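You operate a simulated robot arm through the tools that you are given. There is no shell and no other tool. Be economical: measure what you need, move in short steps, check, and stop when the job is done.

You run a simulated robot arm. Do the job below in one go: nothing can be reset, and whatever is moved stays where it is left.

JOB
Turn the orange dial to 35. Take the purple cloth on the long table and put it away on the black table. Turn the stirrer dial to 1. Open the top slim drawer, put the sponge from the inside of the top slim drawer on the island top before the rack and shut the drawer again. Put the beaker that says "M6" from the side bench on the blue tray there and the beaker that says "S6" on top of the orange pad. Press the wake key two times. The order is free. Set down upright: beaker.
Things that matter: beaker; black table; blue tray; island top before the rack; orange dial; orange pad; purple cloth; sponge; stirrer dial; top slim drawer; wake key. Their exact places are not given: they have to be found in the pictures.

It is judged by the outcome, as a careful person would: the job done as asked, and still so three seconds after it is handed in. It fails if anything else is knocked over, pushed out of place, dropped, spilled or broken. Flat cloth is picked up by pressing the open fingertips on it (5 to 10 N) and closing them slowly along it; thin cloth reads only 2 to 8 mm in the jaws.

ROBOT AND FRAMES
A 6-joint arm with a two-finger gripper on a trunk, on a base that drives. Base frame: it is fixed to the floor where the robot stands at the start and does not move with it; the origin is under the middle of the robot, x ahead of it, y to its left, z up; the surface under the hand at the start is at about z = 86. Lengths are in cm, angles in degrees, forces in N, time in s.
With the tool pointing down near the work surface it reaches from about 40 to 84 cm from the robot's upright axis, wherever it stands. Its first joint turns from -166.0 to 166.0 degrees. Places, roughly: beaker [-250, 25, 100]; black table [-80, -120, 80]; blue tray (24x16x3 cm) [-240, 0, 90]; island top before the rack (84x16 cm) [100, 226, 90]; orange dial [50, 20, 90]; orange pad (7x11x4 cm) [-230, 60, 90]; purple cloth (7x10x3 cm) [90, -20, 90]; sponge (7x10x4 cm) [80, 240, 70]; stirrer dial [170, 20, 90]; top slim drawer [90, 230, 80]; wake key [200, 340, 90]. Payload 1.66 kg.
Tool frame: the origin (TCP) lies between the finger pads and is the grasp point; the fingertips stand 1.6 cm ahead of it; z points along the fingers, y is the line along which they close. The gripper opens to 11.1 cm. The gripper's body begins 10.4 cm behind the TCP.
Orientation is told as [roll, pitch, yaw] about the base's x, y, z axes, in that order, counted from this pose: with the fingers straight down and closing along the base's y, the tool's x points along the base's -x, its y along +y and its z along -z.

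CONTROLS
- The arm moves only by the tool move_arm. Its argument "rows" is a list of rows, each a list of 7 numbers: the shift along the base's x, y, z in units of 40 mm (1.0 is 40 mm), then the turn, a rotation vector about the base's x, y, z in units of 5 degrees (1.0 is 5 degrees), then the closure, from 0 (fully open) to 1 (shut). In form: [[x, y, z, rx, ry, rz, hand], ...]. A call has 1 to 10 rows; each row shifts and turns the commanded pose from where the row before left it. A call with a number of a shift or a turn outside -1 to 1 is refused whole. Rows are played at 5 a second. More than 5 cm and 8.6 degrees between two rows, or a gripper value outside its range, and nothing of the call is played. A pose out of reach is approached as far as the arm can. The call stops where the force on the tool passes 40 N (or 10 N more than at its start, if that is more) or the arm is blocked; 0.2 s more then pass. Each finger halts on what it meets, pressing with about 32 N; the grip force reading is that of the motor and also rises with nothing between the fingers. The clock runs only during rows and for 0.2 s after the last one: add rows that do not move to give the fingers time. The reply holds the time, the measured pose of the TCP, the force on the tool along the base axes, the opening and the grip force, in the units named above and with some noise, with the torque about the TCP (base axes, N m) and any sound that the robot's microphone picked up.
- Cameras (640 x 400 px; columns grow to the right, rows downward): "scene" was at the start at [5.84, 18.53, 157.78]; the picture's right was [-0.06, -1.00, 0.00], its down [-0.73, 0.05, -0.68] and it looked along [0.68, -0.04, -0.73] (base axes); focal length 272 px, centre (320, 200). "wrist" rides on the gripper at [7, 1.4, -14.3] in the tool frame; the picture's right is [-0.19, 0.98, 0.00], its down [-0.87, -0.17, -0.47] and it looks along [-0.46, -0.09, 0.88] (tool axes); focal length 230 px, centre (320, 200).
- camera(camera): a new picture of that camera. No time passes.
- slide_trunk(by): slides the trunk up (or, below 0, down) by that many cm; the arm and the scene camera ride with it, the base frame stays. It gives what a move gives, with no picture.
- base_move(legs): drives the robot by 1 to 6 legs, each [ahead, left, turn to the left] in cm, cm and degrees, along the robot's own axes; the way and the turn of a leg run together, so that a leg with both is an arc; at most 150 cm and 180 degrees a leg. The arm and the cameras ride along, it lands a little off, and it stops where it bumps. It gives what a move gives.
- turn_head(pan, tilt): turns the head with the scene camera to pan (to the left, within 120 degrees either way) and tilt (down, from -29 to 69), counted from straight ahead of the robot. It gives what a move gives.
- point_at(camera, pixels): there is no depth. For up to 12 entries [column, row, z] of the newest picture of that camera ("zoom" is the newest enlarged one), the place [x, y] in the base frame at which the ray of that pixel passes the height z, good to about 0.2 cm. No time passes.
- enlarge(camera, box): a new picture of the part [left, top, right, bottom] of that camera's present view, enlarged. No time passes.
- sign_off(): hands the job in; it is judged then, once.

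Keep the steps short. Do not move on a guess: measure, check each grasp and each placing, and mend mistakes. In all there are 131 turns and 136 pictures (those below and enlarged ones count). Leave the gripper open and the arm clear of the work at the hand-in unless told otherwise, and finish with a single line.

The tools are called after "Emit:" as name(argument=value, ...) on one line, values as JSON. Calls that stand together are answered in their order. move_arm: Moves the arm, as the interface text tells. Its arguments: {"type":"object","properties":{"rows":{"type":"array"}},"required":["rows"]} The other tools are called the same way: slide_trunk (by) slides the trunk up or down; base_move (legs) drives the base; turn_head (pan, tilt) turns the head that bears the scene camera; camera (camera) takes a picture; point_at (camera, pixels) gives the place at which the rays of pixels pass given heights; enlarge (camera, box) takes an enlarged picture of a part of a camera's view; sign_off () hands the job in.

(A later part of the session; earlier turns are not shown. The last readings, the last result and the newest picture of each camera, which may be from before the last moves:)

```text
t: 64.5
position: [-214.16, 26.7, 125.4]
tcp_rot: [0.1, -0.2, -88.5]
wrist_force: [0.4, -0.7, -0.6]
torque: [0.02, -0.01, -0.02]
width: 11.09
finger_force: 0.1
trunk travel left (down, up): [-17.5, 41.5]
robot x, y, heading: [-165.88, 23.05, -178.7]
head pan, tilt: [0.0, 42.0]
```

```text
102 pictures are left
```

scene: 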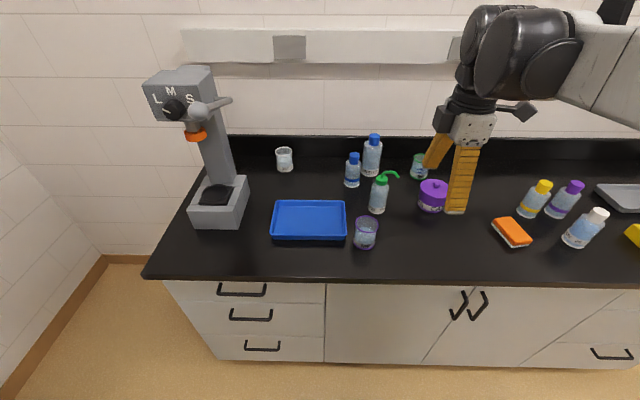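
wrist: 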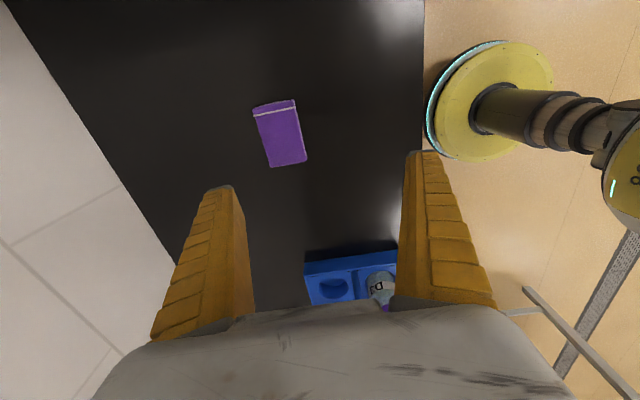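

Emit:
enlarge(camera="scene", box=[260, 130, 440, 250])

Emit:
camera(camera="wrist")

Emit:
point_at(camera="scene", pixels=[[365, 246, 88], [418, 178, 88], [285, 170, 88], [270, 236, 88], [347, 236, 88], [275, 201, 88], [345, 201, 88], [511, 232, 90], [430, 212, 88], [376, 213, 88], [350, 284, 88]])

```text
3.33 times, centred on (350, 190) of scene
```

zoom: 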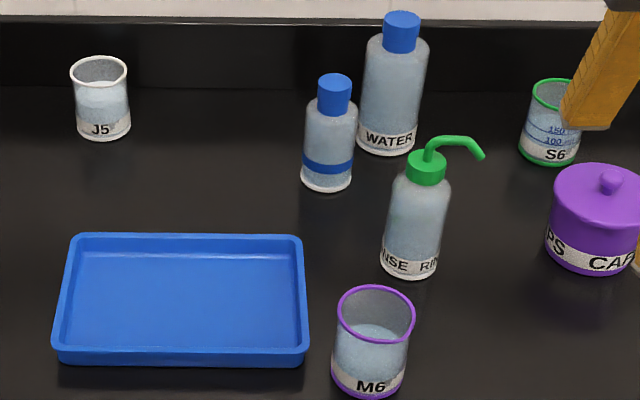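

```text
100 pictures are left
```

wrist: 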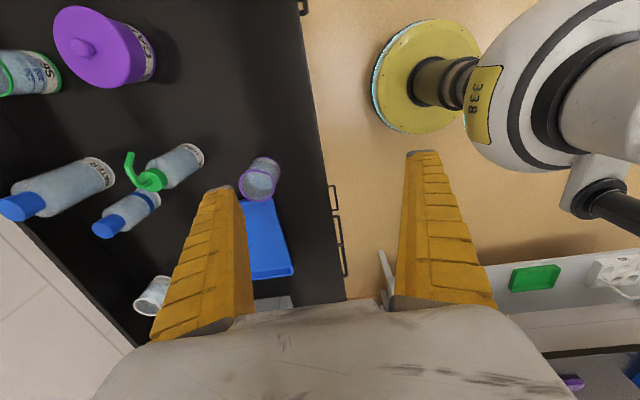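

```text
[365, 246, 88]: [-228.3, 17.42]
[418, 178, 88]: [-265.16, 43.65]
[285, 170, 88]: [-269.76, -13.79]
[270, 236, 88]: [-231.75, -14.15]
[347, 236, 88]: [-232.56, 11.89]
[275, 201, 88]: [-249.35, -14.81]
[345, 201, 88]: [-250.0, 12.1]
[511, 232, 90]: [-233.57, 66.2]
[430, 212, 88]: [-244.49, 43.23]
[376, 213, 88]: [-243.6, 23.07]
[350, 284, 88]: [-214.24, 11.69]
```

M6 and S6 are both confirmed. I'll triangulate the bench height from the tray's near-left corner and the bench edge.

Emit:
point_at(camera="wrist", pixels=[[323, 150, 84], [323, 150, 88], [323, 150, 92], [292, 266, 86], [292, 266, 90], [292, 266, 94], [262, 160, 95], [262, 160, 99], [262, 160, 103]])

Emit:
point_at(camera="scene", pixels=[[350, 279, 84], [350, 279, 88], [350, 279, 92], [271, 234, 86], [271, 234, 90], [271, 234, 94], [366, 223, 95], [366, 223, 99], [366, 223, 103]])

Emit:
enlarge(camera="wrist", box=[220, 130, 320, 300])

```text
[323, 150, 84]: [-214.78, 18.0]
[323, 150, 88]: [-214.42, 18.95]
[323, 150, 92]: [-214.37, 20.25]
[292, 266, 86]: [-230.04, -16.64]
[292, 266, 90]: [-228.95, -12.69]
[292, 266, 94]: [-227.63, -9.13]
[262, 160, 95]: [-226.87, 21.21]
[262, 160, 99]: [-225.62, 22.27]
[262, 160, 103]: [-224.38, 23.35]
```

```text
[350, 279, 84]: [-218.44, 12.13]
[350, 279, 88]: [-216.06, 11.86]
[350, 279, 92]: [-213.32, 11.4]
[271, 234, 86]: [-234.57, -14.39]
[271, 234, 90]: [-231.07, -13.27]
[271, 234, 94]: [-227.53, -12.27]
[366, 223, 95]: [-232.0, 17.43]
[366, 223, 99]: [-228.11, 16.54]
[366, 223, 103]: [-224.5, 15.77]
```

```text
2.35 times, centred on (270, 215) of wrist
```

zoom: 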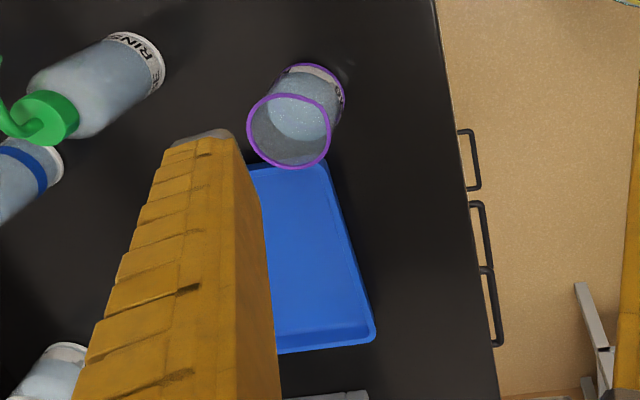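

Emit:
point_at(camera="wrist", pixels=[[257.2, 185.2, 94], [257.2, 185.2, 97], [257.2, 185.2, 100], [268, 166, 88], [268, 166, 90], [293, 272, 90]])

Emit:
point_at(camera="scene", pixels=[[366.8, 224.2, 94], [366.8, 224.2, 97], [366.8, 224.2, 100], [361, 244, 88], [361, 244, 90], [364, 246, 86]])

```text
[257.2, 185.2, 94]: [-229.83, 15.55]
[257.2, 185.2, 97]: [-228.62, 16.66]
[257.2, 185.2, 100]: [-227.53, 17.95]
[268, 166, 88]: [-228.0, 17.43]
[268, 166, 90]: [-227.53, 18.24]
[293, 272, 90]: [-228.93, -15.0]
```

```text
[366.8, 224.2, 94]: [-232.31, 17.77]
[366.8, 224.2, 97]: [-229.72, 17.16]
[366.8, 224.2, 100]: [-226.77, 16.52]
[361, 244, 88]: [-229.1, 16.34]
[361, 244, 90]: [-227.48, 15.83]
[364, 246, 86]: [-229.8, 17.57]
```

The M6 rim is centred at about (-228.5, 17.0, z≈98) and its base is at about 88. The jaws already close along x. I'll check how far the base can go ahead for S6.

Emit:
point_at(camera="wrist", pixels=[[373, 80, 0], [373, 80, 20], [373, 80, 40], [345, 270, 60]])

Emit:
move_arm(rows=[[-0.6, -0.4, -0.5, 0, 0, 0, 0], [-0.6, -0.4, -0.5, 0, 0, 0, 0], [-0.6, -0.4, -0.5, 0, 0, 0, 0], [-0.6, -0.4, -0.5, 0, 0, 0, 0], [-0.6, -0.4, -0.5, 0, 0, 0, 0], [-0.6, -0.4, -0.5, 0, 0, 0, 0], [0, 0, -0.5, 0, 0, 0, 0]])

Emit:
camera(camera="wrist")

```text
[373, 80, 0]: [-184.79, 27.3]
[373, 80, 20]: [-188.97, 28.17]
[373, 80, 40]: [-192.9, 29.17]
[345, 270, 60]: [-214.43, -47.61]
```

```text
t: 66.1
position: [-228.63, 17.24, 111.6]
tcp_rot: [0.1, -0.2, -88.6]
wrist_force: [0.1, -0.2, 0.5]
torque: [0.02, -0.01, 0.02]
width: 11.08
finger_force: 0.1
trunk travel left (down, up): [-17.5, 41.5]
robot x, y, heading: [-165.93, 23.0, -178.7]
head pan, tilt: [0.0, 42.0]
```

```text
98 pictures are left
```

wrist: 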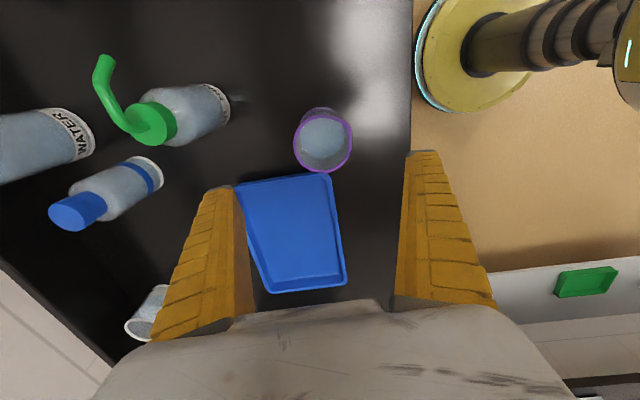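

Emit:
point_at(camera="wrist", pixels=[[323, 141, 98], [293, 141, 98], [352, 141, 98], [322, 127, 88], [330, 176, 91], [345, 283, 91], [270, 290, 91], [235, 187, 91]])

Emit:
enlarge(camera="wrist", box=[270, 90, 380, 190])

```text
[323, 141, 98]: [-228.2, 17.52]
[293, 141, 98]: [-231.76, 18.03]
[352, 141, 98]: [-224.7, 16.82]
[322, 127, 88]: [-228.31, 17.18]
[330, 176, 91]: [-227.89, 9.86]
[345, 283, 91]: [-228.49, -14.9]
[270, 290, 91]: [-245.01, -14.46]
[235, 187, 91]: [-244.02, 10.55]
```

```text
4.00 times, centred on (325, 140) of wrist
```

zoom: 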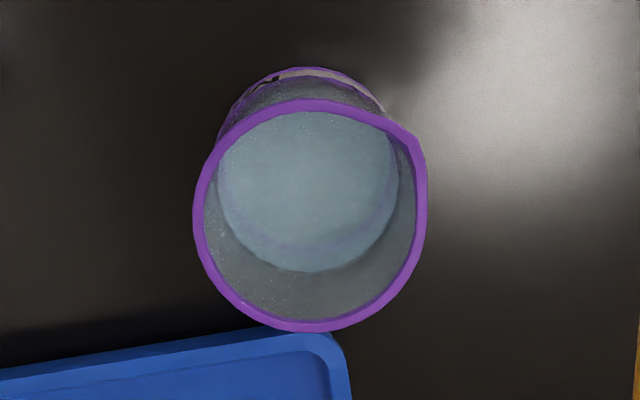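

The rim centre is (-228.3, 17.1) and the tray centre (-236.4, -2.2). I'll go down to z=93.5 and grip M6.

Emit:
move_arm(rows=[[0.07, -0.02, -1, 0, 0, 0, 0], [0, 0, -1, 0, 0, 0, 0], [0, 0, -1, 0, 0, 0, 0], [0, 0, -1, 0, 0, 0, 0], [0, 0, -0.5, 0, 0, 0, 0], [0, 0, 0, 0, 0, 0, 0.25], [0, 0, 0, 0, 0, 0, 0.35], [0, 0, 0, 0, 0, 0, 0.45], [0, 0, 0, 0, 0, 0, 0.55], [0, 0, 0, 0, 0, 0, 0.55]])

Emit:
camera(camera="wrist")

```text
t: 68.3
position: [-228.21, 16.99, 93.39]
tcp_rot: [0.1, -0.2, -88.5]
wrist_force: [0.4, 0.1, 1.0]
torque: [0.02, -0.03, 0.01]
width: 6.46
finger_force: 32.3
trunk travel left (down, up): [-17.5, 41.5]
robot x, y, heading: [-165.97, 23.05, -178.6]
head pan, tilt: [0.0, 42.0]
```

```text
96 pictures are left
```

wrist: 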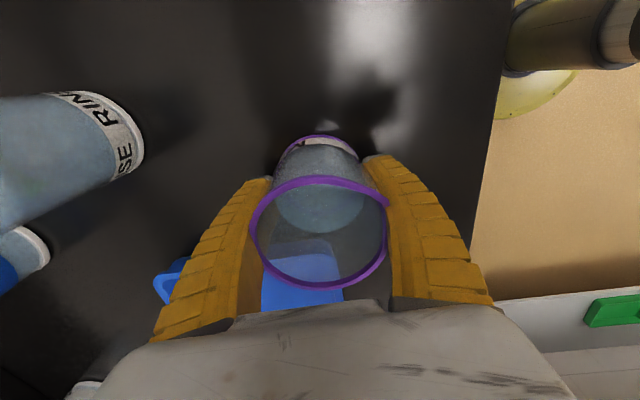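

M6 is gripped at a width of 6.46. I'll lift it gently and carry it over the tray centre.

Emit:
move_arm(rows=[[0, 0, 0.3, 0, 0, 0, 0.55], [0, 0, 0.5, 0, 0, 0, 0.55], [0, 0, 0.5, 0, 0, 0, 0.55], [0, 0, 0.3, 0, 0, 0, 0.55], [-0.1, -0.2, 0, 0, 0, 0, 0.55], [-0.2, -0.4, 0, 0, 0, 0, 0.55], [-0.2, -0.5, 0, 0, 0, 0, 0.55], [-0.25, -0.5, 0, 0, 0, 0, 0.55], [-0.25, -0.5, 0, 0, 0, 0, 0.55], [-0.2, -0.5, 0, 0, 0, 0, 0.55]])

Emit:
move_arm(rows=[[-0.25, -0.5, 0, 0, 0, 0, 0.55], [-0.25, -0.5, 0, 0, 0, 0, 0.55], [-0.2, -0.5, 0, 0, 0, 0, 0.55], [-0.15, -0.4, 0, 0, 0, 0, 0.55], [0, -0.3, 0, 0, 0, 0, 0.55], [0, 0, -0.3, 0, 0, 0, 0.55], [0, 0, -0.4, 0, 0, 0, 0.55]])

Emit:
camera(camera="wrist")

Emit:
camera(camera="scene")

```text
t: 70.5
position: [-232.93, 6.56, 99.76]
tcp_rot: [0.0, -0.3, -88.6]
wrist_force: [-0.4, -0.1, -1.2]
torque: [-0.01, -0.02, -0.03]
width: 6.46
finger_force: 32.5
trunk travel left (down, up): [-17.5, 41.5]
robot x, y, heading: [-165.79, 22.99, -178.9]
head pan, tilt: [0.0, 42.0]
```

```text
t: 72.1
position: [-236.42, -2.2, 97.04]
tcp_rot: [0.1, -0.1, -88.5]
wrist_force: [-0.2, -0.2, -0.9]
torque: [-0.02, -0.01, -0.01]
width: 6.44
finger_force: 32.3
trunk travel left (down, up): [-17.5, 41.5]
robot x, y, heading: [-166.39, 23.24, -178.7]
head pan, tilt: [0.0, 42.0]
```

```text
95 pictures are left
```

wrist: 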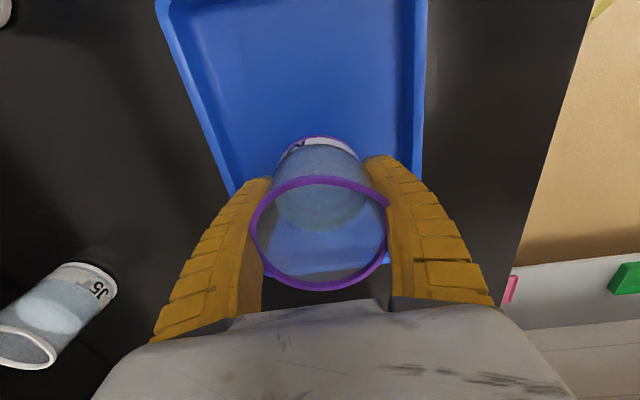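

```text
94 pictures are left
```

scene: 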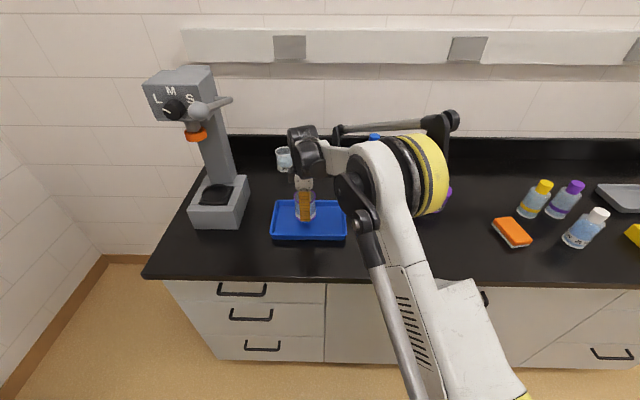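

M6 is over the middle of the tray. I'll lower it slowly until it touches.

Emit:
move_arm(rows=[[0, 0, -0.3, 0, 0, 0, 0.55], [0, 0, -0.25, 0, 0, 0, 0.55], [0, 0, -0.1, 0, 0, 0, 0.55], [0, 0, 0, 0, 0, 0, 0.55]])

```text
t: 73.1
position: [-236.36, -2.17, 94.4]
tcp_rot: [0.2, -0.2, -88.5]
wrist_force: [0.0, -0.4, -0.8]
torque: [0.0, 0.03, -0.02]
width: 6.46
finger_force: 31.9
trunk travel left (down, up): [-17.5, 41.5]
robot x, y, heading: [-165.8, 23.29, -178.9]
head pan, tilt: [0.0, 42.0]
```

Emit:
move_arm(rows=[[0, 0, -0.08, 0, 0, 0, 0.55], [0, 0, -0.08, 0, 0, 0, 0.55], [0, 0, 0, 0, 0, 0, 0.55]])

```text
t: 73.9
position: [-236.33, -2.05, 94.06]
tcp_rot: [0.0, -0.2, -88.6]
wrist_force: [-2.7, -0.9, 11.9]
torque: [-0.32, 0.18, -0.07]
width: 6.45
finger_force: 31.9
trunk travel left (down, up): [-17.5, 41.5]
robot x, y, heading: [-165.97, 23.19, -178.6]
head pan, tilt: [0.0, 42.0]
```

Contact at 12 N. I'll release and rise.

Emit:
move_arm(rows=[[0, 0, 0.03, 0, 0, 0, 0.4], [0, 0, 0, 0, 0, 0, 0.2], [0, 0, 0, 0, 0, 0, 0], [0, 0, 0, 0, 0, 0, 0], [0, 0, 0.5, 0, 0, 0, 0], [0, 0, 1, 0, 0, 0, 0], [0, 0, 1, 0, 0, 0, 0], [0, 0, 1, 0, 0, 0, 0], [0, 0, 1, 0, 0, 0, 0], [0, 0, 1, 0, 0, 0, 0]])

Emit:
move_arm(rows=[[0.4, 0.4, 1, 0, 0, 0, 0], [0.6, 0.5, 0.9, 0, 0, 0, 0], [0.8, 0.7, 0.5, 0, 0, 0, 0], [0.8, 0.7, 0, 0, 0, 0, 0], [0.8, 0.8, 0, 0, 0, 0, 0], [0.8, 0.8, 0, 0, 0, 0, 0], [0, 1, 0, 0, 0, 0, 0], [0, 1, 0, 0, 0, 0, 0], [0, 1, 0, 0, 0, 0, 0], [0, 1, 0, 0, 0, 0, 0]])

Emit:
camera(camera="scene")

Emit:
camera(camera="wrist")

```text
t: 76.1
position: [-236.19, -1.97, 116.03]
tcp_rot: [0.1, -0.3, -88.5]
wrist_force: [0.3, 0.7, 0.1]
torque: [0.01, 0.05, -0.01]
width: 11.09
finger_force: 0.1
trunk travel left (down, up): [-17.5, 41.5]
robot x, y, heading: [-165.91, 23.14, -178.5]
head pan, tilt: [0.0, 42.0]
```

```text
t: 78.3
position: [-219.9, 29.4, 125.62]
tcp_rot: [0.0, -0.2, -88.5]
wrist_force: [-0.5, 1.1, -0.3]
torque: [0.02, -0.02, -0.02]
width: 11.09
finger_force: 0.1
trunk travel left (down, up): [-17.5, 41.5]
robot x, y, heading: [-166.23, 23.32, -178.7]
head pan, tilt: [0.0, 42.0]
```

```text
93 pictures are left
```

scene: 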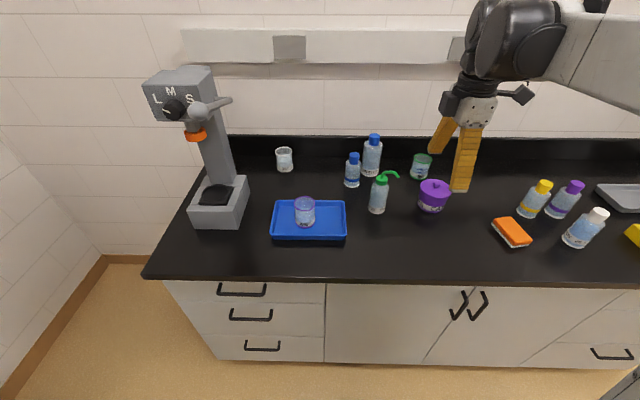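

```text
92 pictures are left
```

wrist: 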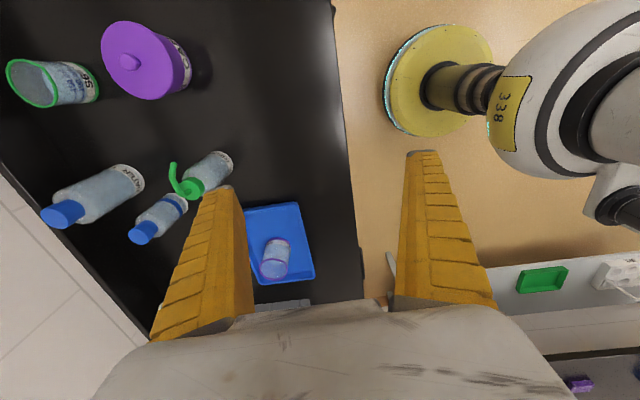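

M6 stands in the tray. Now I'll drive closer and sideways to reach S6.

Emit:
base_move(legs=[[19, -27, -1.5]])

Emit:
camera(camera="scene")

Emit:
camera(camera="wrist")

```text
t: 80.5
position: [-238.92, 57.48, 125.59]
tcp_rot: [0.2, -0.2, -90.5]
wrist_force: [-0.2, -0.1, 0.4]
torque: [-0.02, -0.02, -0.01]
width: 11.06
finger_force: 0.1
trunk travel left (down, up): [-17.5, 41.5]
robot x, y, heading: [-185.48, 49.65, 179.5]
head pan, tilt: [0.0, 42.0]
```

```text
91 pictures are left
```

scene: 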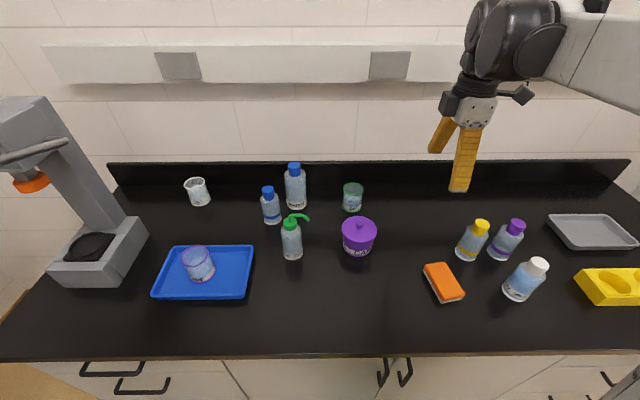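

```text
90 pictures are left
```

wrist: 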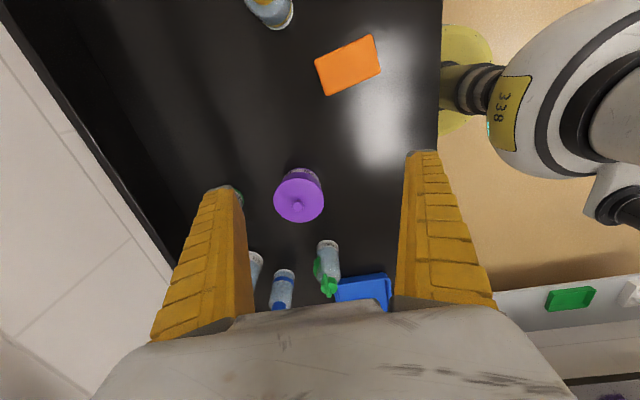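

Emit:
enlarge(camera="scene", box=[320, 165, 400, 265])

Emit:
point_at(camera="scene", pixels=[[353, 187.5, 96], [353, 187.5, 98], [343, 188, 98], [364, 188, 98], [352, 210, 88], [359, 254, 88], [425, 266, 90], [444, 262, 90], [463, 294, 90], [439, 302, 90], [295, 208, 88]])

Emit:
point_at(camera="wrist", pixels=[[315, 65, 90], [372, 34, 90], [380, 66, 90], [327, 95, 90], [301, 205, 100], [301, 205, 97]])

```text
4.00 times, centred on (360, 215) of scene
```

zoom: 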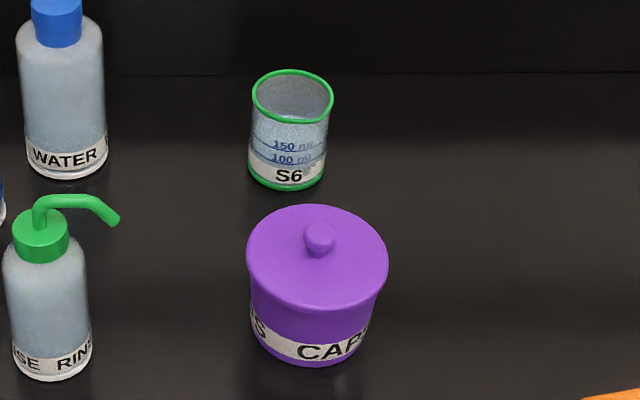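

```text
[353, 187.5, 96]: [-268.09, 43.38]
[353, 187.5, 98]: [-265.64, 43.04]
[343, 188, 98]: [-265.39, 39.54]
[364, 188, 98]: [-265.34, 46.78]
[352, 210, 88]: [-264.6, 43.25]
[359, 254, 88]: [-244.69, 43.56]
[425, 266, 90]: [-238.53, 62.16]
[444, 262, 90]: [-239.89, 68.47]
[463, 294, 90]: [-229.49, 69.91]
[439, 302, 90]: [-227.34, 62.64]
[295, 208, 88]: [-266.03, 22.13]
```

```text
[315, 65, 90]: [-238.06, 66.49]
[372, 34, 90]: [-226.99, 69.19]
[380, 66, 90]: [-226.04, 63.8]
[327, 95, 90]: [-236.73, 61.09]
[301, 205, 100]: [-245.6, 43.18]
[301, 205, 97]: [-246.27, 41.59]
```

S6 is centred at (-265.8, 43.2). I'll turn the jaws to close along y, to stay clear of the backsplash and the jar, and move above it.

Emit:
move_arm(rows=[[-0.373, -0.198, -0.1, 0, 0, -1, 0], [-0.373, -0.198, -0.1, 0, 0, -1, 0], [-0.373, -0.198, -0.1, 0, 0, -1, 0], [-0.373, -0.198, -0.1, 0, 0, -1, 0], [-0.373, -0.198, -0.1, 0, 0, -1, 0], [-0.373, -0.198, -0.1, 0, 0, -1, 0], [-0.373, -0.198, -0.1, 0, 0, -1, 0], [-0.373, -0.198, -0.1, 0, 0, -1, 0], [-0.373, -0.198, -0.1, 0, 0, -1, 0], [-0.373, -0.198, -0.1, 0, 0, -1, 0]])

Emit:
move_arm(rows=[[-0.373, -0.198, -0.3, 0, 0, -1, 0], [-0.373, -0.198, -0.3, 0, 0, -1, 0], [-0.373, -0.198, -0.3, 0, 0, -1, 0], [-0.373, -0.198, -0.3, 0, 0, -1, 0], [-0.373, -0.198, -0.3, 0, 0, -1, 0], [-0.373, -0.198, -0.3, 0, 0, -1, 0], [-0.373, -0.198, -0.3, 0, 0, -1, 0], [-0.373, -0.198, -0.3, 0, 0, -0.9, 0]])

Emit:
camera(camera="wrist")

```text
t: 82.7
position: [-253.96, 49.5, 121.55]
tcp_rot: [0.2, -0.2, -140.7]
wrist_force: [-0.5, 0.0, -0.4]
torque: [-0.03, 0.0, 0.0]
width: 11.09
finger_force: 0.1
trunk travel left (down, up): [-17.5, 41.5]
robot x, y, heading: [-185.41, 49.45, 179.7]
head pan, tilt: [0.0, 42.0]
```

```text
t: 84.5
position: [-265.88, 43.28, 111.93]
tcp_rot: [0.1, -0.1, 180.0]
wrist_force: [0.3, 0.0, 0.0]
torque: [0.02, -0.01, 0.0]
width: 11.08
finger_force: 0.1
trunk travel left (down, up): [-17.5, 41.5]
robot x, y, heading: [-185.34, 49.37, 179.7]
head pan, tilt: [0.0, 42.0]
```

```text
88 pictures are left
```

wrist: 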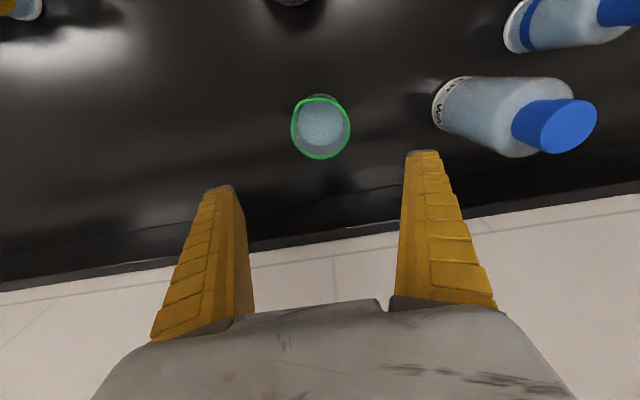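

Emit:
point_at(camera="wrist", pixels=[[320.5, 127, 97], [320.5, 127, 98], [292, 125, 98], [350, 125, 98], [438, 103, 88], [330, 240, 93]])

Emit:
enlarge(camera="wrist", box=[270, 80, 370, 180])

```text
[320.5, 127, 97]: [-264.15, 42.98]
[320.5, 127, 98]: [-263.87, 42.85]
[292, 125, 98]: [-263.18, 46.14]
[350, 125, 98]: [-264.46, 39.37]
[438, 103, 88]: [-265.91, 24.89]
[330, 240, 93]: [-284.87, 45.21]
```

```text
4.00 times, centred on (320, 130) of wrist
```

zoom: 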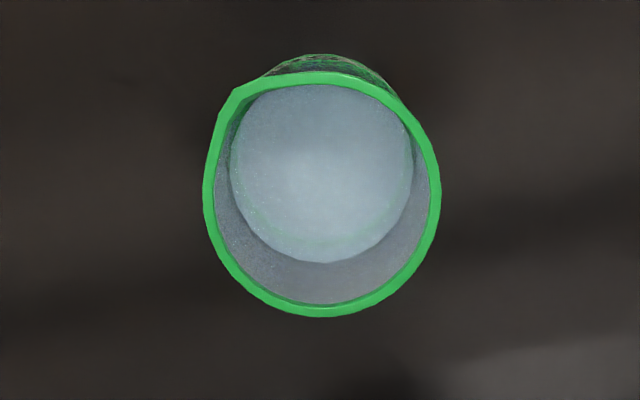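

Emit:
move_arm(rows=[[0.3, -0.08, -1, 0, 0, 0, 0], [0, 0, -1, 0, 0, 0, 0], [0, 0, -1, 0, 0, 0, 0], [0, 0, -1, 0, 0, 0, 0], [0, 0, -0.63, 0, 0, 0, 0], [0, 0, 0, 0, 0, 0, 0.25], [0, 0, 0, 0, 0, 0, 0.35], [0, 0, 0, 0, 0, 0, 0.45], [0, 0, 0, 0, 0, 0, 0.55], [0, 0, 0, 0, 0, 0, 0.55]])

Emit:
camera(camera="wrist")

```text
t: 86.7
position: [-264.33, 42.72, 93.65]
tcp_rot: [0.2, -0.2, 180.0]
wrist_force: [-1.2, -0.1, -0.3]
torque: [0.01, 0.02, 0.01]
width: 6.52
finger_force: 32.2
trunk travel left (down, up): [-17.5, 41.5]
robot x, y, heading: [-185.42, 49.25, 179.5]
head pan, tilt: [0.0, 42.0]
```

```text
86 pictures are left
```

wrist: 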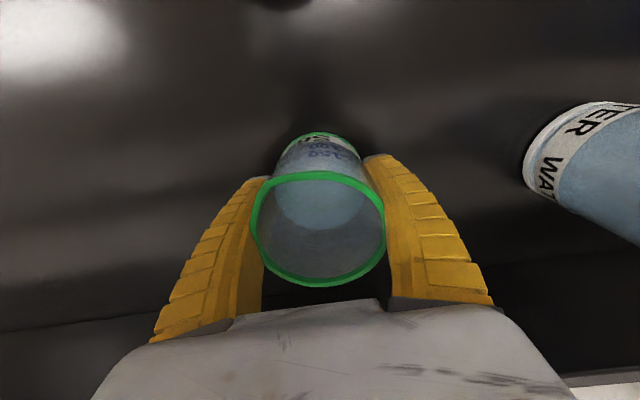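

S6 is gripped at 6.52. I'll lift it above everything and carry it towards the pad at about (-232.2, 65.5).

Emit:
move_arm(rows=[[0, 0, 0.3, 0, 0, 0, 0.55], [0, 0, 0.6, 0, 0, 0, 0.55], [0, 0, 0.7, 0, 0, 0, 0.55], [0, 0, 0.7, 0, 0, 0, 0.55], [0, 0.1, 0.7, 0, 0, 0, 0.55], [0.1, 0.3, 0.6, 0, 0, 0, 0.55], [0.3, 0.5, 0.4, 0, 0, 0, 0.55], [0.5, 0.5, 0.2, 0, 0, 0, 0.55], [0.6, 0.5, 0, 0, 0, 0, 0.55], [0.6, 0.5, 0, 0, 0, 0, 0.55]])

Emit:
move_arm(rows=[[0.6, 0.5, 0, 0, 0, 0, 0.55], [0.65, 0.5, 0, 0, 0, 0, 0.55], [0.65, 0.5, 0, 0, 0, 0, 0.55], [0.65, 0.5, 0, 0, 0, 0, 0.55], [0.65, 0.5, 0, 0, 0, 0, 0.55], [0.6, 0.4, 0, 0, 0, 0, 0.55], [0.3, 0.1, 0, 0, 0, 0, 0.55], [0, 0, 0, 0, 0, 0, 0.55]])

Emit:
camera(camera="wrist")

Emit:
camera(camera="scene")

```text
t: 88.8
position: [-255.91, 52.61, 110.41]
tcp_rot: [0.1, -0.1, 180.0]
wrist_force: [0.8, -1.0, -1.5]
torque: [-0.03, 0.02, -0.01]
width: 6.48
finger_force: 31.7
trunk travel left (down, up): [-17.5, 41.5]
robot x, y, heading: [-185.4, 49.55, 179.4]
head pan, tilt: [0.0, 42.0]
```

```text
t: 90.7
position: [-239.82, 64.55, 110.35]
tcp_rot: [0.1, -0.1, 179.9]
wrist_force: [-0.7, 0.3, -1.3]
torque: [0.0, -0.01, -0.03]
width: 6.4
finger_force: 31.7
trunk travel left (down, up): [-17.5, 41.5]
robot x, y, heading: [-185.26, 49.52, 179.7]
head pan, tilt: [0.0, 42.0]
```

```text
85 pictures are left
```

wrist: 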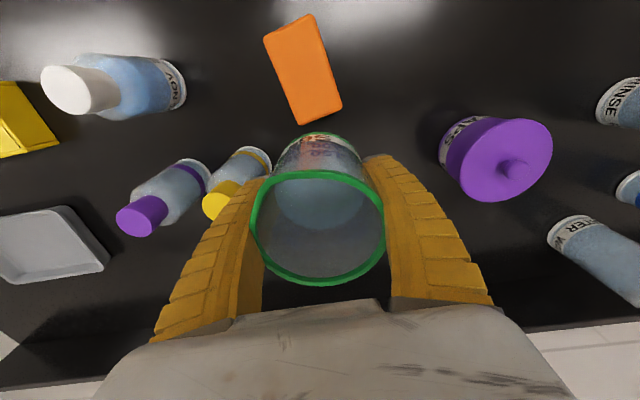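

```text
84 pictures are left
```

scene: 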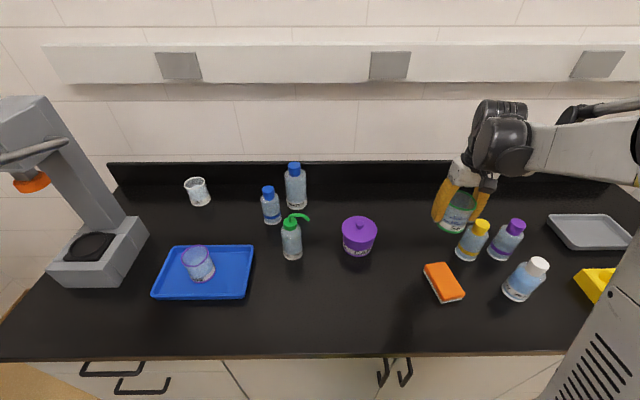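

Emit:
point_at(camera="wrist", pixels=[[264, 38, 91], [312, 15, 91], [341, 106, 91], [299, 124, 91], [304, 69, 90], [304, 69, 92]])

Emit:
enlarge(camera="scene", box=[410, 250, 480, 320])

Emit:
point_at(camera="scene", pixels=[[424, 266, 91], [444, 262, 91], [463, 292, 91], [440, 299, 91], [443, 279.5, 90], [443, 279.5, 92]])

```text
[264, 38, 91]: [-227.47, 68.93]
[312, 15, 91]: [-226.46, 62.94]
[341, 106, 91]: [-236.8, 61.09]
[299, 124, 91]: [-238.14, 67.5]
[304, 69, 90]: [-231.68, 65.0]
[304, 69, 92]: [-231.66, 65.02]
```

```text
5.71 times, centred on (445, 285) of scene
```

zoom: 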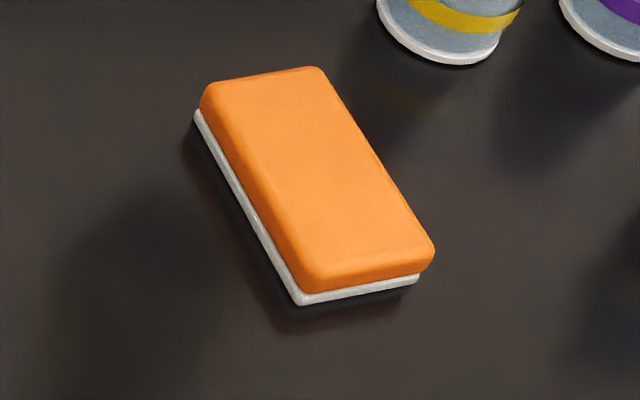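

```text
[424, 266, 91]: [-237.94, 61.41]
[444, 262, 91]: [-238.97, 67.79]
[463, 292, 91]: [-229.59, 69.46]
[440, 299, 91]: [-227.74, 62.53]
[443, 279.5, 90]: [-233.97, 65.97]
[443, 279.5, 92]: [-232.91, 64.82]
```

The pad is centred at (-232.3, 65.1) and its top is at about 91. I'll move over it and lower.

Emit:
move_arm(rows=[[0.3, 0.04, 0, 0, 0, 0, 0.55], [0.6, 0.05, 0, 0, 0, 0, 0.55], [0.6, 0.05, 0, 0, 0, 0, 0.55], [0.38, 0, -0.3, 0, 0, 0, 0.55], [0, 0, -0.6, 0, 0, 0, 0.55], [0, 0, -0.7, 0, 0, 0, 0.55], [0, 0, -0.7, 0, 0, 0, 0.55], [0, 0, -0.5, 0, 0, 0, 0.55], [0, 0, -0.2, 0, 0, 0, 0.55]])

Emit:
enlarge(camera="wrist", box=[200, 60, 440, 260])

Emit:
enlarge(camera="scene", box=[400, 210, 500, 320])

```text
t: 92.7
position: [-232.3, 64.96, 98.19]
tcp_rot: [0.1, -0.2, 180.0]
wrist_force: [0.1, 0.7, -0.3]
torque: [0.03, 0.01, 0.0]
width: 6.32
finger_force: 31.5
trunk travel left (down, up): [-17.5, 41.5]
robot x, y, heading: [-185.11, 49.12, 179.3]
head pan, tilt: [0.0, 42.0]
```

```text
2.00 times, centred on (320, 160) of wrist
```

zoom: 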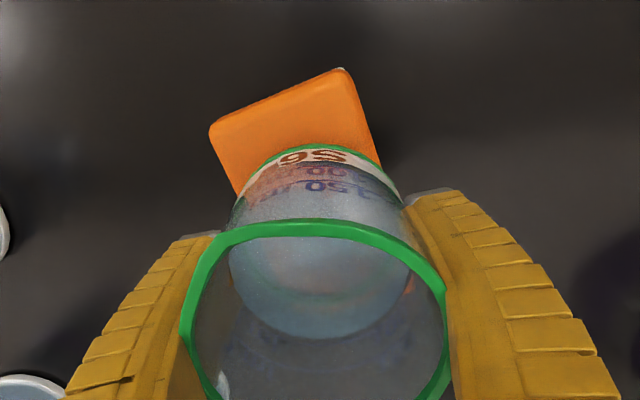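

```text
3.64 times, centred on (450, 265) of scene
```

zoom: 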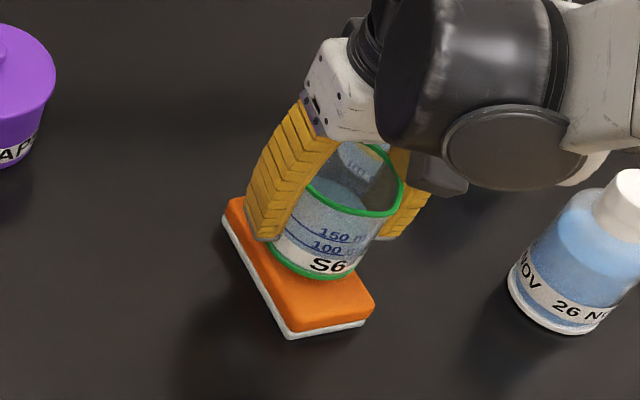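

It looks centred over the pad. I'll lower in small steps.

Emit:
move_arm(rows=[[0, 0, -0.12, 0, 0, 0, 0.55], [0, 0, -0.12, 0, 0, 0, 0.55], [0, 0, 0, 0, 0, 0, 0.55]])

```text
t: 93.5
position: [-232.21, 64.97, 97.32]
tcp_rot: [0.1, -0.2, 180.0]
wrist_force: [0.2, -0.6, -0.4]
torque: [-0.01, -0.01, -0.03]
width: 6.33
finger_force: 31.9
trunk travel left (down, up): [-17.5, 41.5]
robot x, y, heading: [-185.19, 49.41, 179.2]
head pan, tilt: [0.0, 42.0]
```

Emit:
move_arm(rows=[[0, 0, -0.08, 0, 0, 0, 0.55], [0, 0, -0.08, 0, 0, 0, 0.55], [0, 0, 0, 0, 0, 0, 0.55]])

```text
t: 94.2
position: [-232.19, 64.9, 96.69]
tcp_rot: [0.1, -0.3, 180.0]
wrist_force: [-2.6, 1.7, 16.8]
torque: [0.12, 0.05, 0.04]
width: 6.3
finger_force: 32.2
trunk travel left (down, up): [-17.5, 41.5]
robot x, y, heading: [-185.32, 49.26, 179.7]
head pan, tilt: [0.0, 42.0]
```

Contact at 17 N. I'll release gently and rise.

Emit:
move_arm(rows=[[0, 0, 0.04, 0, 0, 0, 0.45], [0, 0, 0, 0, 0, 0, 0.35], [0, 0, 0, 0, 0, 0, 0.15], [0, 0, 0, 0, 0, 0, 0], [0, 0, 0, 0, 0, 0, 0], [0, 0, 0.4, 0, 0, 0, 0], [0, 0, 1, 0, 0, 0, 0], [0, 0, 1, 0, 0, 0, 0], [0, 0, 1, 0, 0, 0, 0], [0, 0, 1, 0, 0, 0, 0]])

Emit:
move_arm(rows=[[0, 0, 1, 0, 0, 0, 0], [0, -0.2, 1, 0, 0, 0, 0], [0, -0.7, 0.8, 0, 0, 0, 0], [0, -0.8, 0, 0, 0, 0, 0], [0, -0.8, 0, 0, 0, 0, 0]])

Emit:
camera(camera="scene")

```text
t: 96.5
position: [-232.15, 64.98, 114.64]
tcp_rot: [0.1, -0.2, 180.0]
wrist_force: [-0.2, 0.2, 0.2]
torque: [-0.05, -0.03, 0.0]
width: 11.08
finger_force: 0.1
trunk travel left (down, up): [-17.5, 41.5]
robot x, y, heading: [-185.46, 49.43, 179.3]
head pan, tilt: [0.0, 42.0]
```

```text
t: 97.7
position: [-232.24, 54.85, 125.57]
tcp_rot: [0.1, -0.2, 180.0]
wrist_force: [0.2, 0.1, -0.9]
torque: [-0.01, 0.0, -0.03]
width: 11.09
finger_force: 0.1
trunk travel left (down, up): [-17.5, 41.5]
robot x, y, heading: [-185.29, 49.57, 179.5]
head pan, tilt: [0.0, 42.0]
```

```text
80 pictures are left
```

scene: 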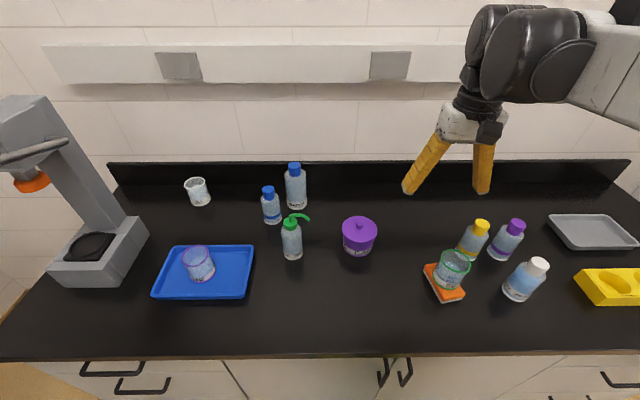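

Both beakers stand as asked. Next is the island: I'll back out, turn to face +y and drive there.

Emit:
base_move(legs=[[-45, 0, 0], [0, 0, -90], [70, -140, 0], [0, -60, 0]])

Emit:
turn_head(pan=0, tilt=25)

Emit:
camera(camera="scene")

```text
refused: leg 3 is longer than a leg can be; nothing moved
```

```text
t: 98.5
position: [-232.19, 55.03, 125.6]
tcp_rot: [0.0, -0.2, 180.0]
wrist_force: [-0.1, 0.2, -1.0]
torque: [0.01, -0.02, -0.01]
width: 11.1
finger_force: 0.0
trunk travel left (down, up): [-17.5, 41.5]
robot x, y, heading: [-185.56, 49.59, 179.2]
head pan, tilt: [0.0, 25.0]
```

```text
79 pictures are left
```

scene: 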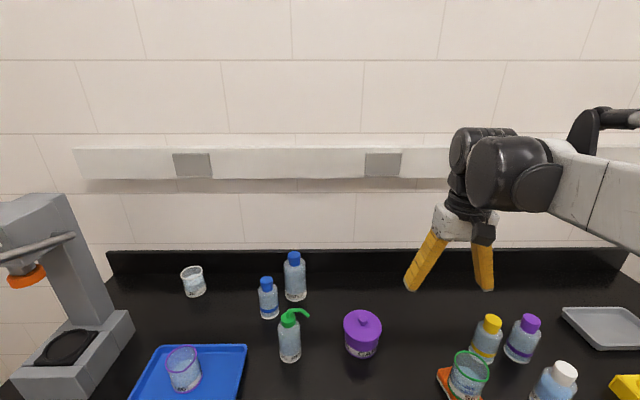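

Leg 3 was too long, so nothing drove. I'll split it.

Emit:
base_move(legs=[[-45, 0, 0], [0, 0, -90], [40, -100, 0], [30, -100, 0]])

Emit:
camera(camera="scene")

```text
t: 115.1
position: [64.2, 167.75, 125.47]
tcp_rot: [0.1, -0.2, 90.6]
wrist_force: [0.1, -0.5, -0.2]
torque: [-0.02, -0.01, -0.04]
width: 11.1
finger_force: 0.1
trunk travel left (down, up): [-17.5, 41.5]
robot x, y, heading: [59.07, 120.69, 90.3]
head pan, tilt: [0.0, 25.0]
```

```text
78 pictures are left
```

scene: 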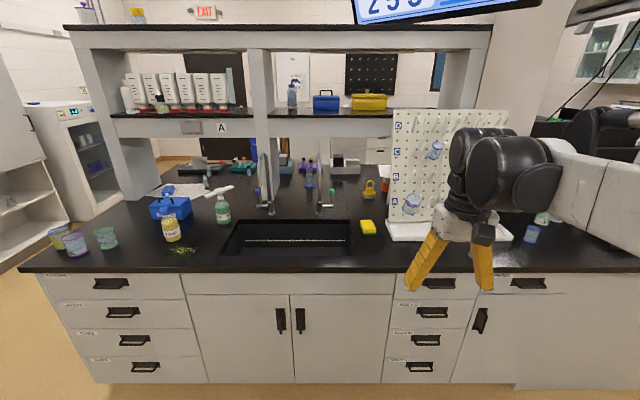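

I see the peg rack and, beneath it, a column of slim drawers. I'll zoom in.

Emit:
enlarge(camera="scene", box=[370, 220, 570, 380])

Emit:
point_at(camera="scene", pixels=[[420, 271, 86], [420, 271, 90], [433, 284, 82], [510, 283, 82], [368, 235, 88], [387, 240, 88], [512, 240, 88]])

```text
2.50 times, centred on (470, 300) of scene
```

zoom: 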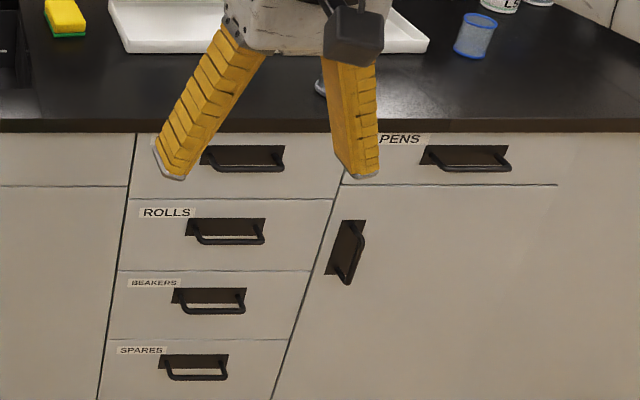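

```text
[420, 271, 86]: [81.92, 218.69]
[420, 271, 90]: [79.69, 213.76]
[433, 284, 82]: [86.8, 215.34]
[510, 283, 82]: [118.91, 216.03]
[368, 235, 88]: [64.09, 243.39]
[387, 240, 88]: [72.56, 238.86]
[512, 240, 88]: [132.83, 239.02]
```

The top drawer of the slim stack has a bow handle at about (87, 215, 80). I'll shift the base right and take the arm out of view by starting to re-orient the tool to point ahead, jaws closing vertically.

Emit:
base_move(legs=[[0, -18, -0.3]])

Emit:
move_arm(rows=[[0, 0, -0.3, 0.924, 0.924, -0.924, 0], [0, 0, -0.3, 0.924, 0.924, -0.924, 0], [0, 0, -0.3, 0.924, 0.924, -0.924, 0], [0, 0, -0.3, 0.924, 0.924, -0.924, 0], [0, 0, -0.3, 0.924, 0.924, -0.924, 0], [0, 0, -0.3, 0.924, 0.924, -0.924, 0], [0, 0, -0.3, 0.924, 0.924, -0.924, 0], [0, 0, -0.3, 0.924, 0.924, -0.924, 0]])

Emit:
move_arm(rows=[[0, 0.3, -0.3, 0.924, 0.924, -0.924, 0], [0, 0.3, -0.3, 0.924, 0.924, -0.924, 0], [0, 0.3, -0.3, 0.924, 0.924, -0.924, 0], [0, 0.3, -0.3, 0.924, 0.924, -0.924, 0], [0, 0.3, -0.3, 0.924, 0.924, -0.924, 0], [0, 0.3, -0.3, 0.924, 0.924, -0.924, 0], [0, 0.3, -0.3, 0.924, 0.924, -0.924, 0.5]])

Emit:
camera(camera="scene")

Emit:
camera(camera="wrist")

```text
t: 116.6
position: [82.26, 167.52, 125.53]
tcp_rot: [0.1, -0.2, 90.4]
wrist_force: [-0.1, -0.2, 0.5]
torque: [-0.02, 0.06, 0.0]
width: 11.09
finger_force: 0.0
trunk travel left (down, up): [-17.5, 41.5]
robot x, y, heading: [76.95, 120.47, 89.7]
head pan, tilt: [0.0, 25.0]
```

```text
t: 118.4
position: [82.17, 167.54, 116.06]
tcp_rot: [48.6, -19.8, 41.4]
wrist_force: [-0.5, -0.6, -0.1]
torque: [0.01, 0.0, 0.0]
width: 11.11
finger_force: 0.1
trunk travel left (down, up): [-17.5, 41.5]
robot x, y, heading: [76.54, 120.48, 89.9]
head pan, tilt: [0.0, 25.0]
```

```text
t: 120.0
position: [83.07, 179.53, 119.03]
tcp_rot: [89.9, -0.3, -0.3]
wrist_force: [0.4, -0.2, 0.1]
torque: [-0.01, 0.01, 0.04]
width: 5.76
finger_force: 1.3
out of reach, approached as far as the arm can: row 4, 5, 6, 7
trunk travel left (down, up): [-17.5, 41.5]
robot x, y, heading: [77.18, 120.69, 89.9]
head pan, tilt: [0.0, 25.0]
```

```text
76 pictures are left
```

scene: 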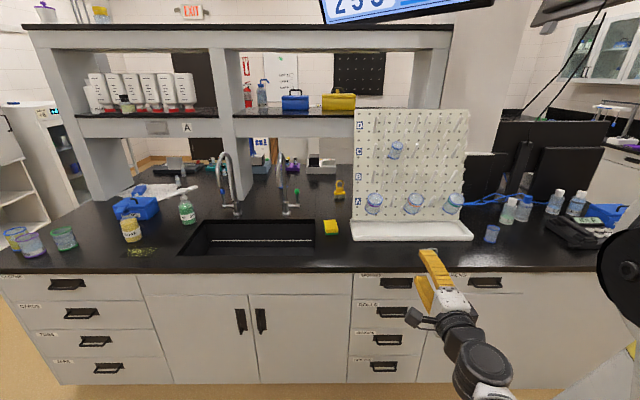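

```text
75 pictures are left
```

wrist: 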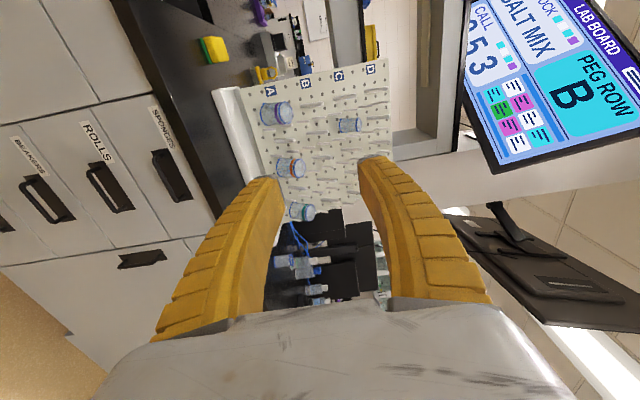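

The top slim drawer is labelled SPONGES. The arm reached its limit at this height, so I'll lower the trunk and then measure the handle from both cameras.

Emit:
slide_trunk(by=-17)

Emit:
enlarge(camera="scene", box=[340, 190, 540, 330])

Emit:
enlarge(camera="wrist", box=[100, 60, 300, 260])

```text
t: 121.9
position: [83.01, 179.52, 101.93]
tcp_rot: [89.9, -0.3, -0.2]
wrist_force: [-0.6, -0.5, 0.3]
torque: [-0.04, 0.02, 0.01]
width: 5.8
finger_force: 1.3
trunk travel left (down, up): [-0.5, 58.5]
robot x, y, heading: [76.72, 120.51, 89.7]
head pan, tilt: [0.0, 25.0]
```

```text
2.86 times, centred on (440, 260) of scene
```

zoom: 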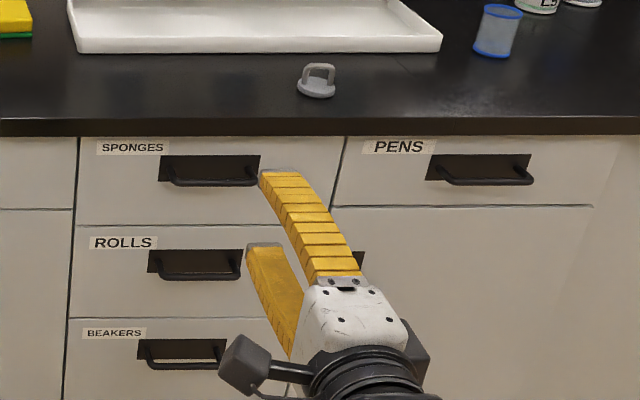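

```text
2.00 times, centred on (200, 160) of wrist
```

zoom: 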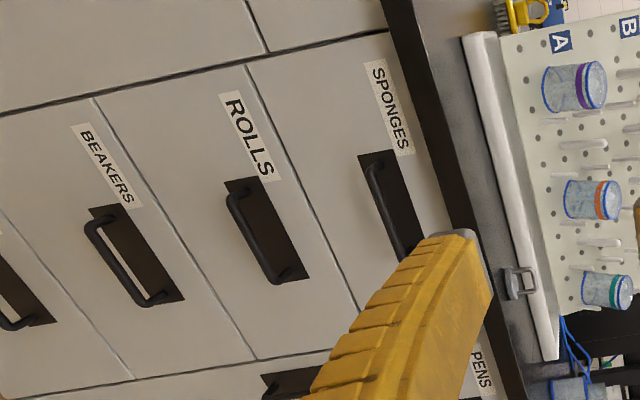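

Emit:
point_at(camera="scene", pixels=[[388.2, 252.3, 76], [388.2, 252.3, 79], [388.2, 252.3, 82], [418, 253.5, 76], [418, 253.5, 79], [418, 253.5, 82], [439, 222, 88], [429, 237, 88]])

Emit:
point_at(camera="wrist", pixels=[[225, 142.5, 76], [225, 142.5, 79], [225, 142.5, 82], [234, 167.5, 76], [234, 167.5, 79], [234, 167.5, 82]])

```text
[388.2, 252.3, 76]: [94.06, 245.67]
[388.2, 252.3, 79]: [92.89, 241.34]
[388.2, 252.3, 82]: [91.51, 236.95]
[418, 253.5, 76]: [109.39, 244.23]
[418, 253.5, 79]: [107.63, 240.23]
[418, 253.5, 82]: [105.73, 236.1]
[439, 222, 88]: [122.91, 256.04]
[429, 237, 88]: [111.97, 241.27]
```

```text
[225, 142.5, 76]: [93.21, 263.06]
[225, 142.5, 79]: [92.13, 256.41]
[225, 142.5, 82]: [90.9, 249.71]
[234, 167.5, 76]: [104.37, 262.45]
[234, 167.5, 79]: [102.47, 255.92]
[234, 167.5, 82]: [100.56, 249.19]
```

The point_at poses were from before the trunk slid. I'll take fresh pictures and measure again.

Emit:
camera(camera="wrist")

Emit:
camera(camera="scene")

Emit:
point_at(camera="scene", pixels=[[388.2, 252.3, 79], [388.2, 252.3, 81], [388.2, 252.3, 83], [418, 253.5, 79], [418, 253.5, 81], [418, 253.5, 83], [439, 222, 88], [390, 239, 88]])

Emit:
point_at(camera="wrist", pixels=[[225, 142.5, 79], [225, 142.5, 81], [225, 142.5, 83], [234, 167.5, 79], [234, 167.5, 81], [234, 167.5, 83]])

```text
72 pictures are left
```

wrist: 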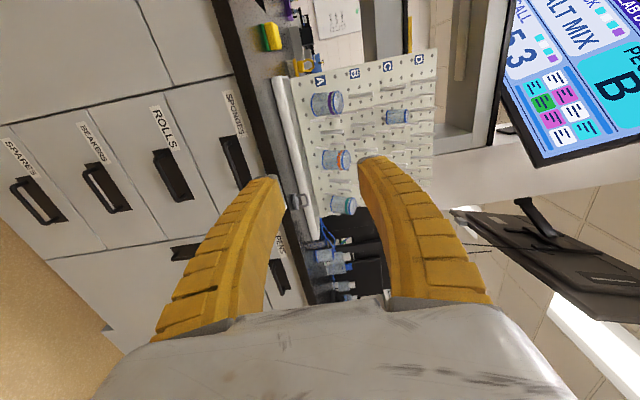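

```text
71 pictures are left
```

scene: 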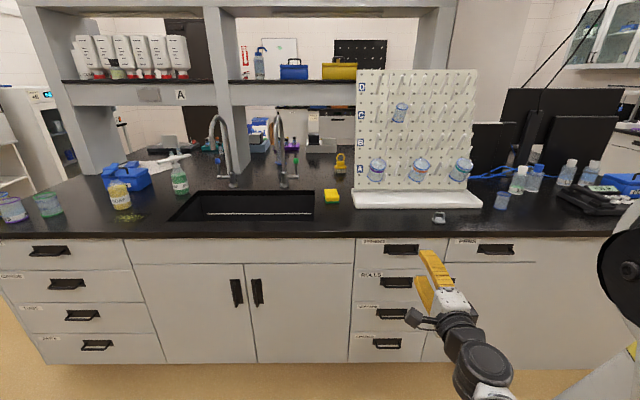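

```text
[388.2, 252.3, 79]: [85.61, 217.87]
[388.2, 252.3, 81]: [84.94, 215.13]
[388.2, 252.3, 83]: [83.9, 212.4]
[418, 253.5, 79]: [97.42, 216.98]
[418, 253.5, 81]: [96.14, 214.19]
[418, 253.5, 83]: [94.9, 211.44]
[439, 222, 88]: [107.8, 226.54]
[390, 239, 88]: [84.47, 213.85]
```

```text
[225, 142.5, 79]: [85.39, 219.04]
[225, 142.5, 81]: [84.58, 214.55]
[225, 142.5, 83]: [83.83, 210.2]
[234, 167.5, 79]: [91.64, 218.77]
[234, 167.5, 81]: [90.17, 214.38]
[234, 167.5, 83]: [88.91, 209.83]
```

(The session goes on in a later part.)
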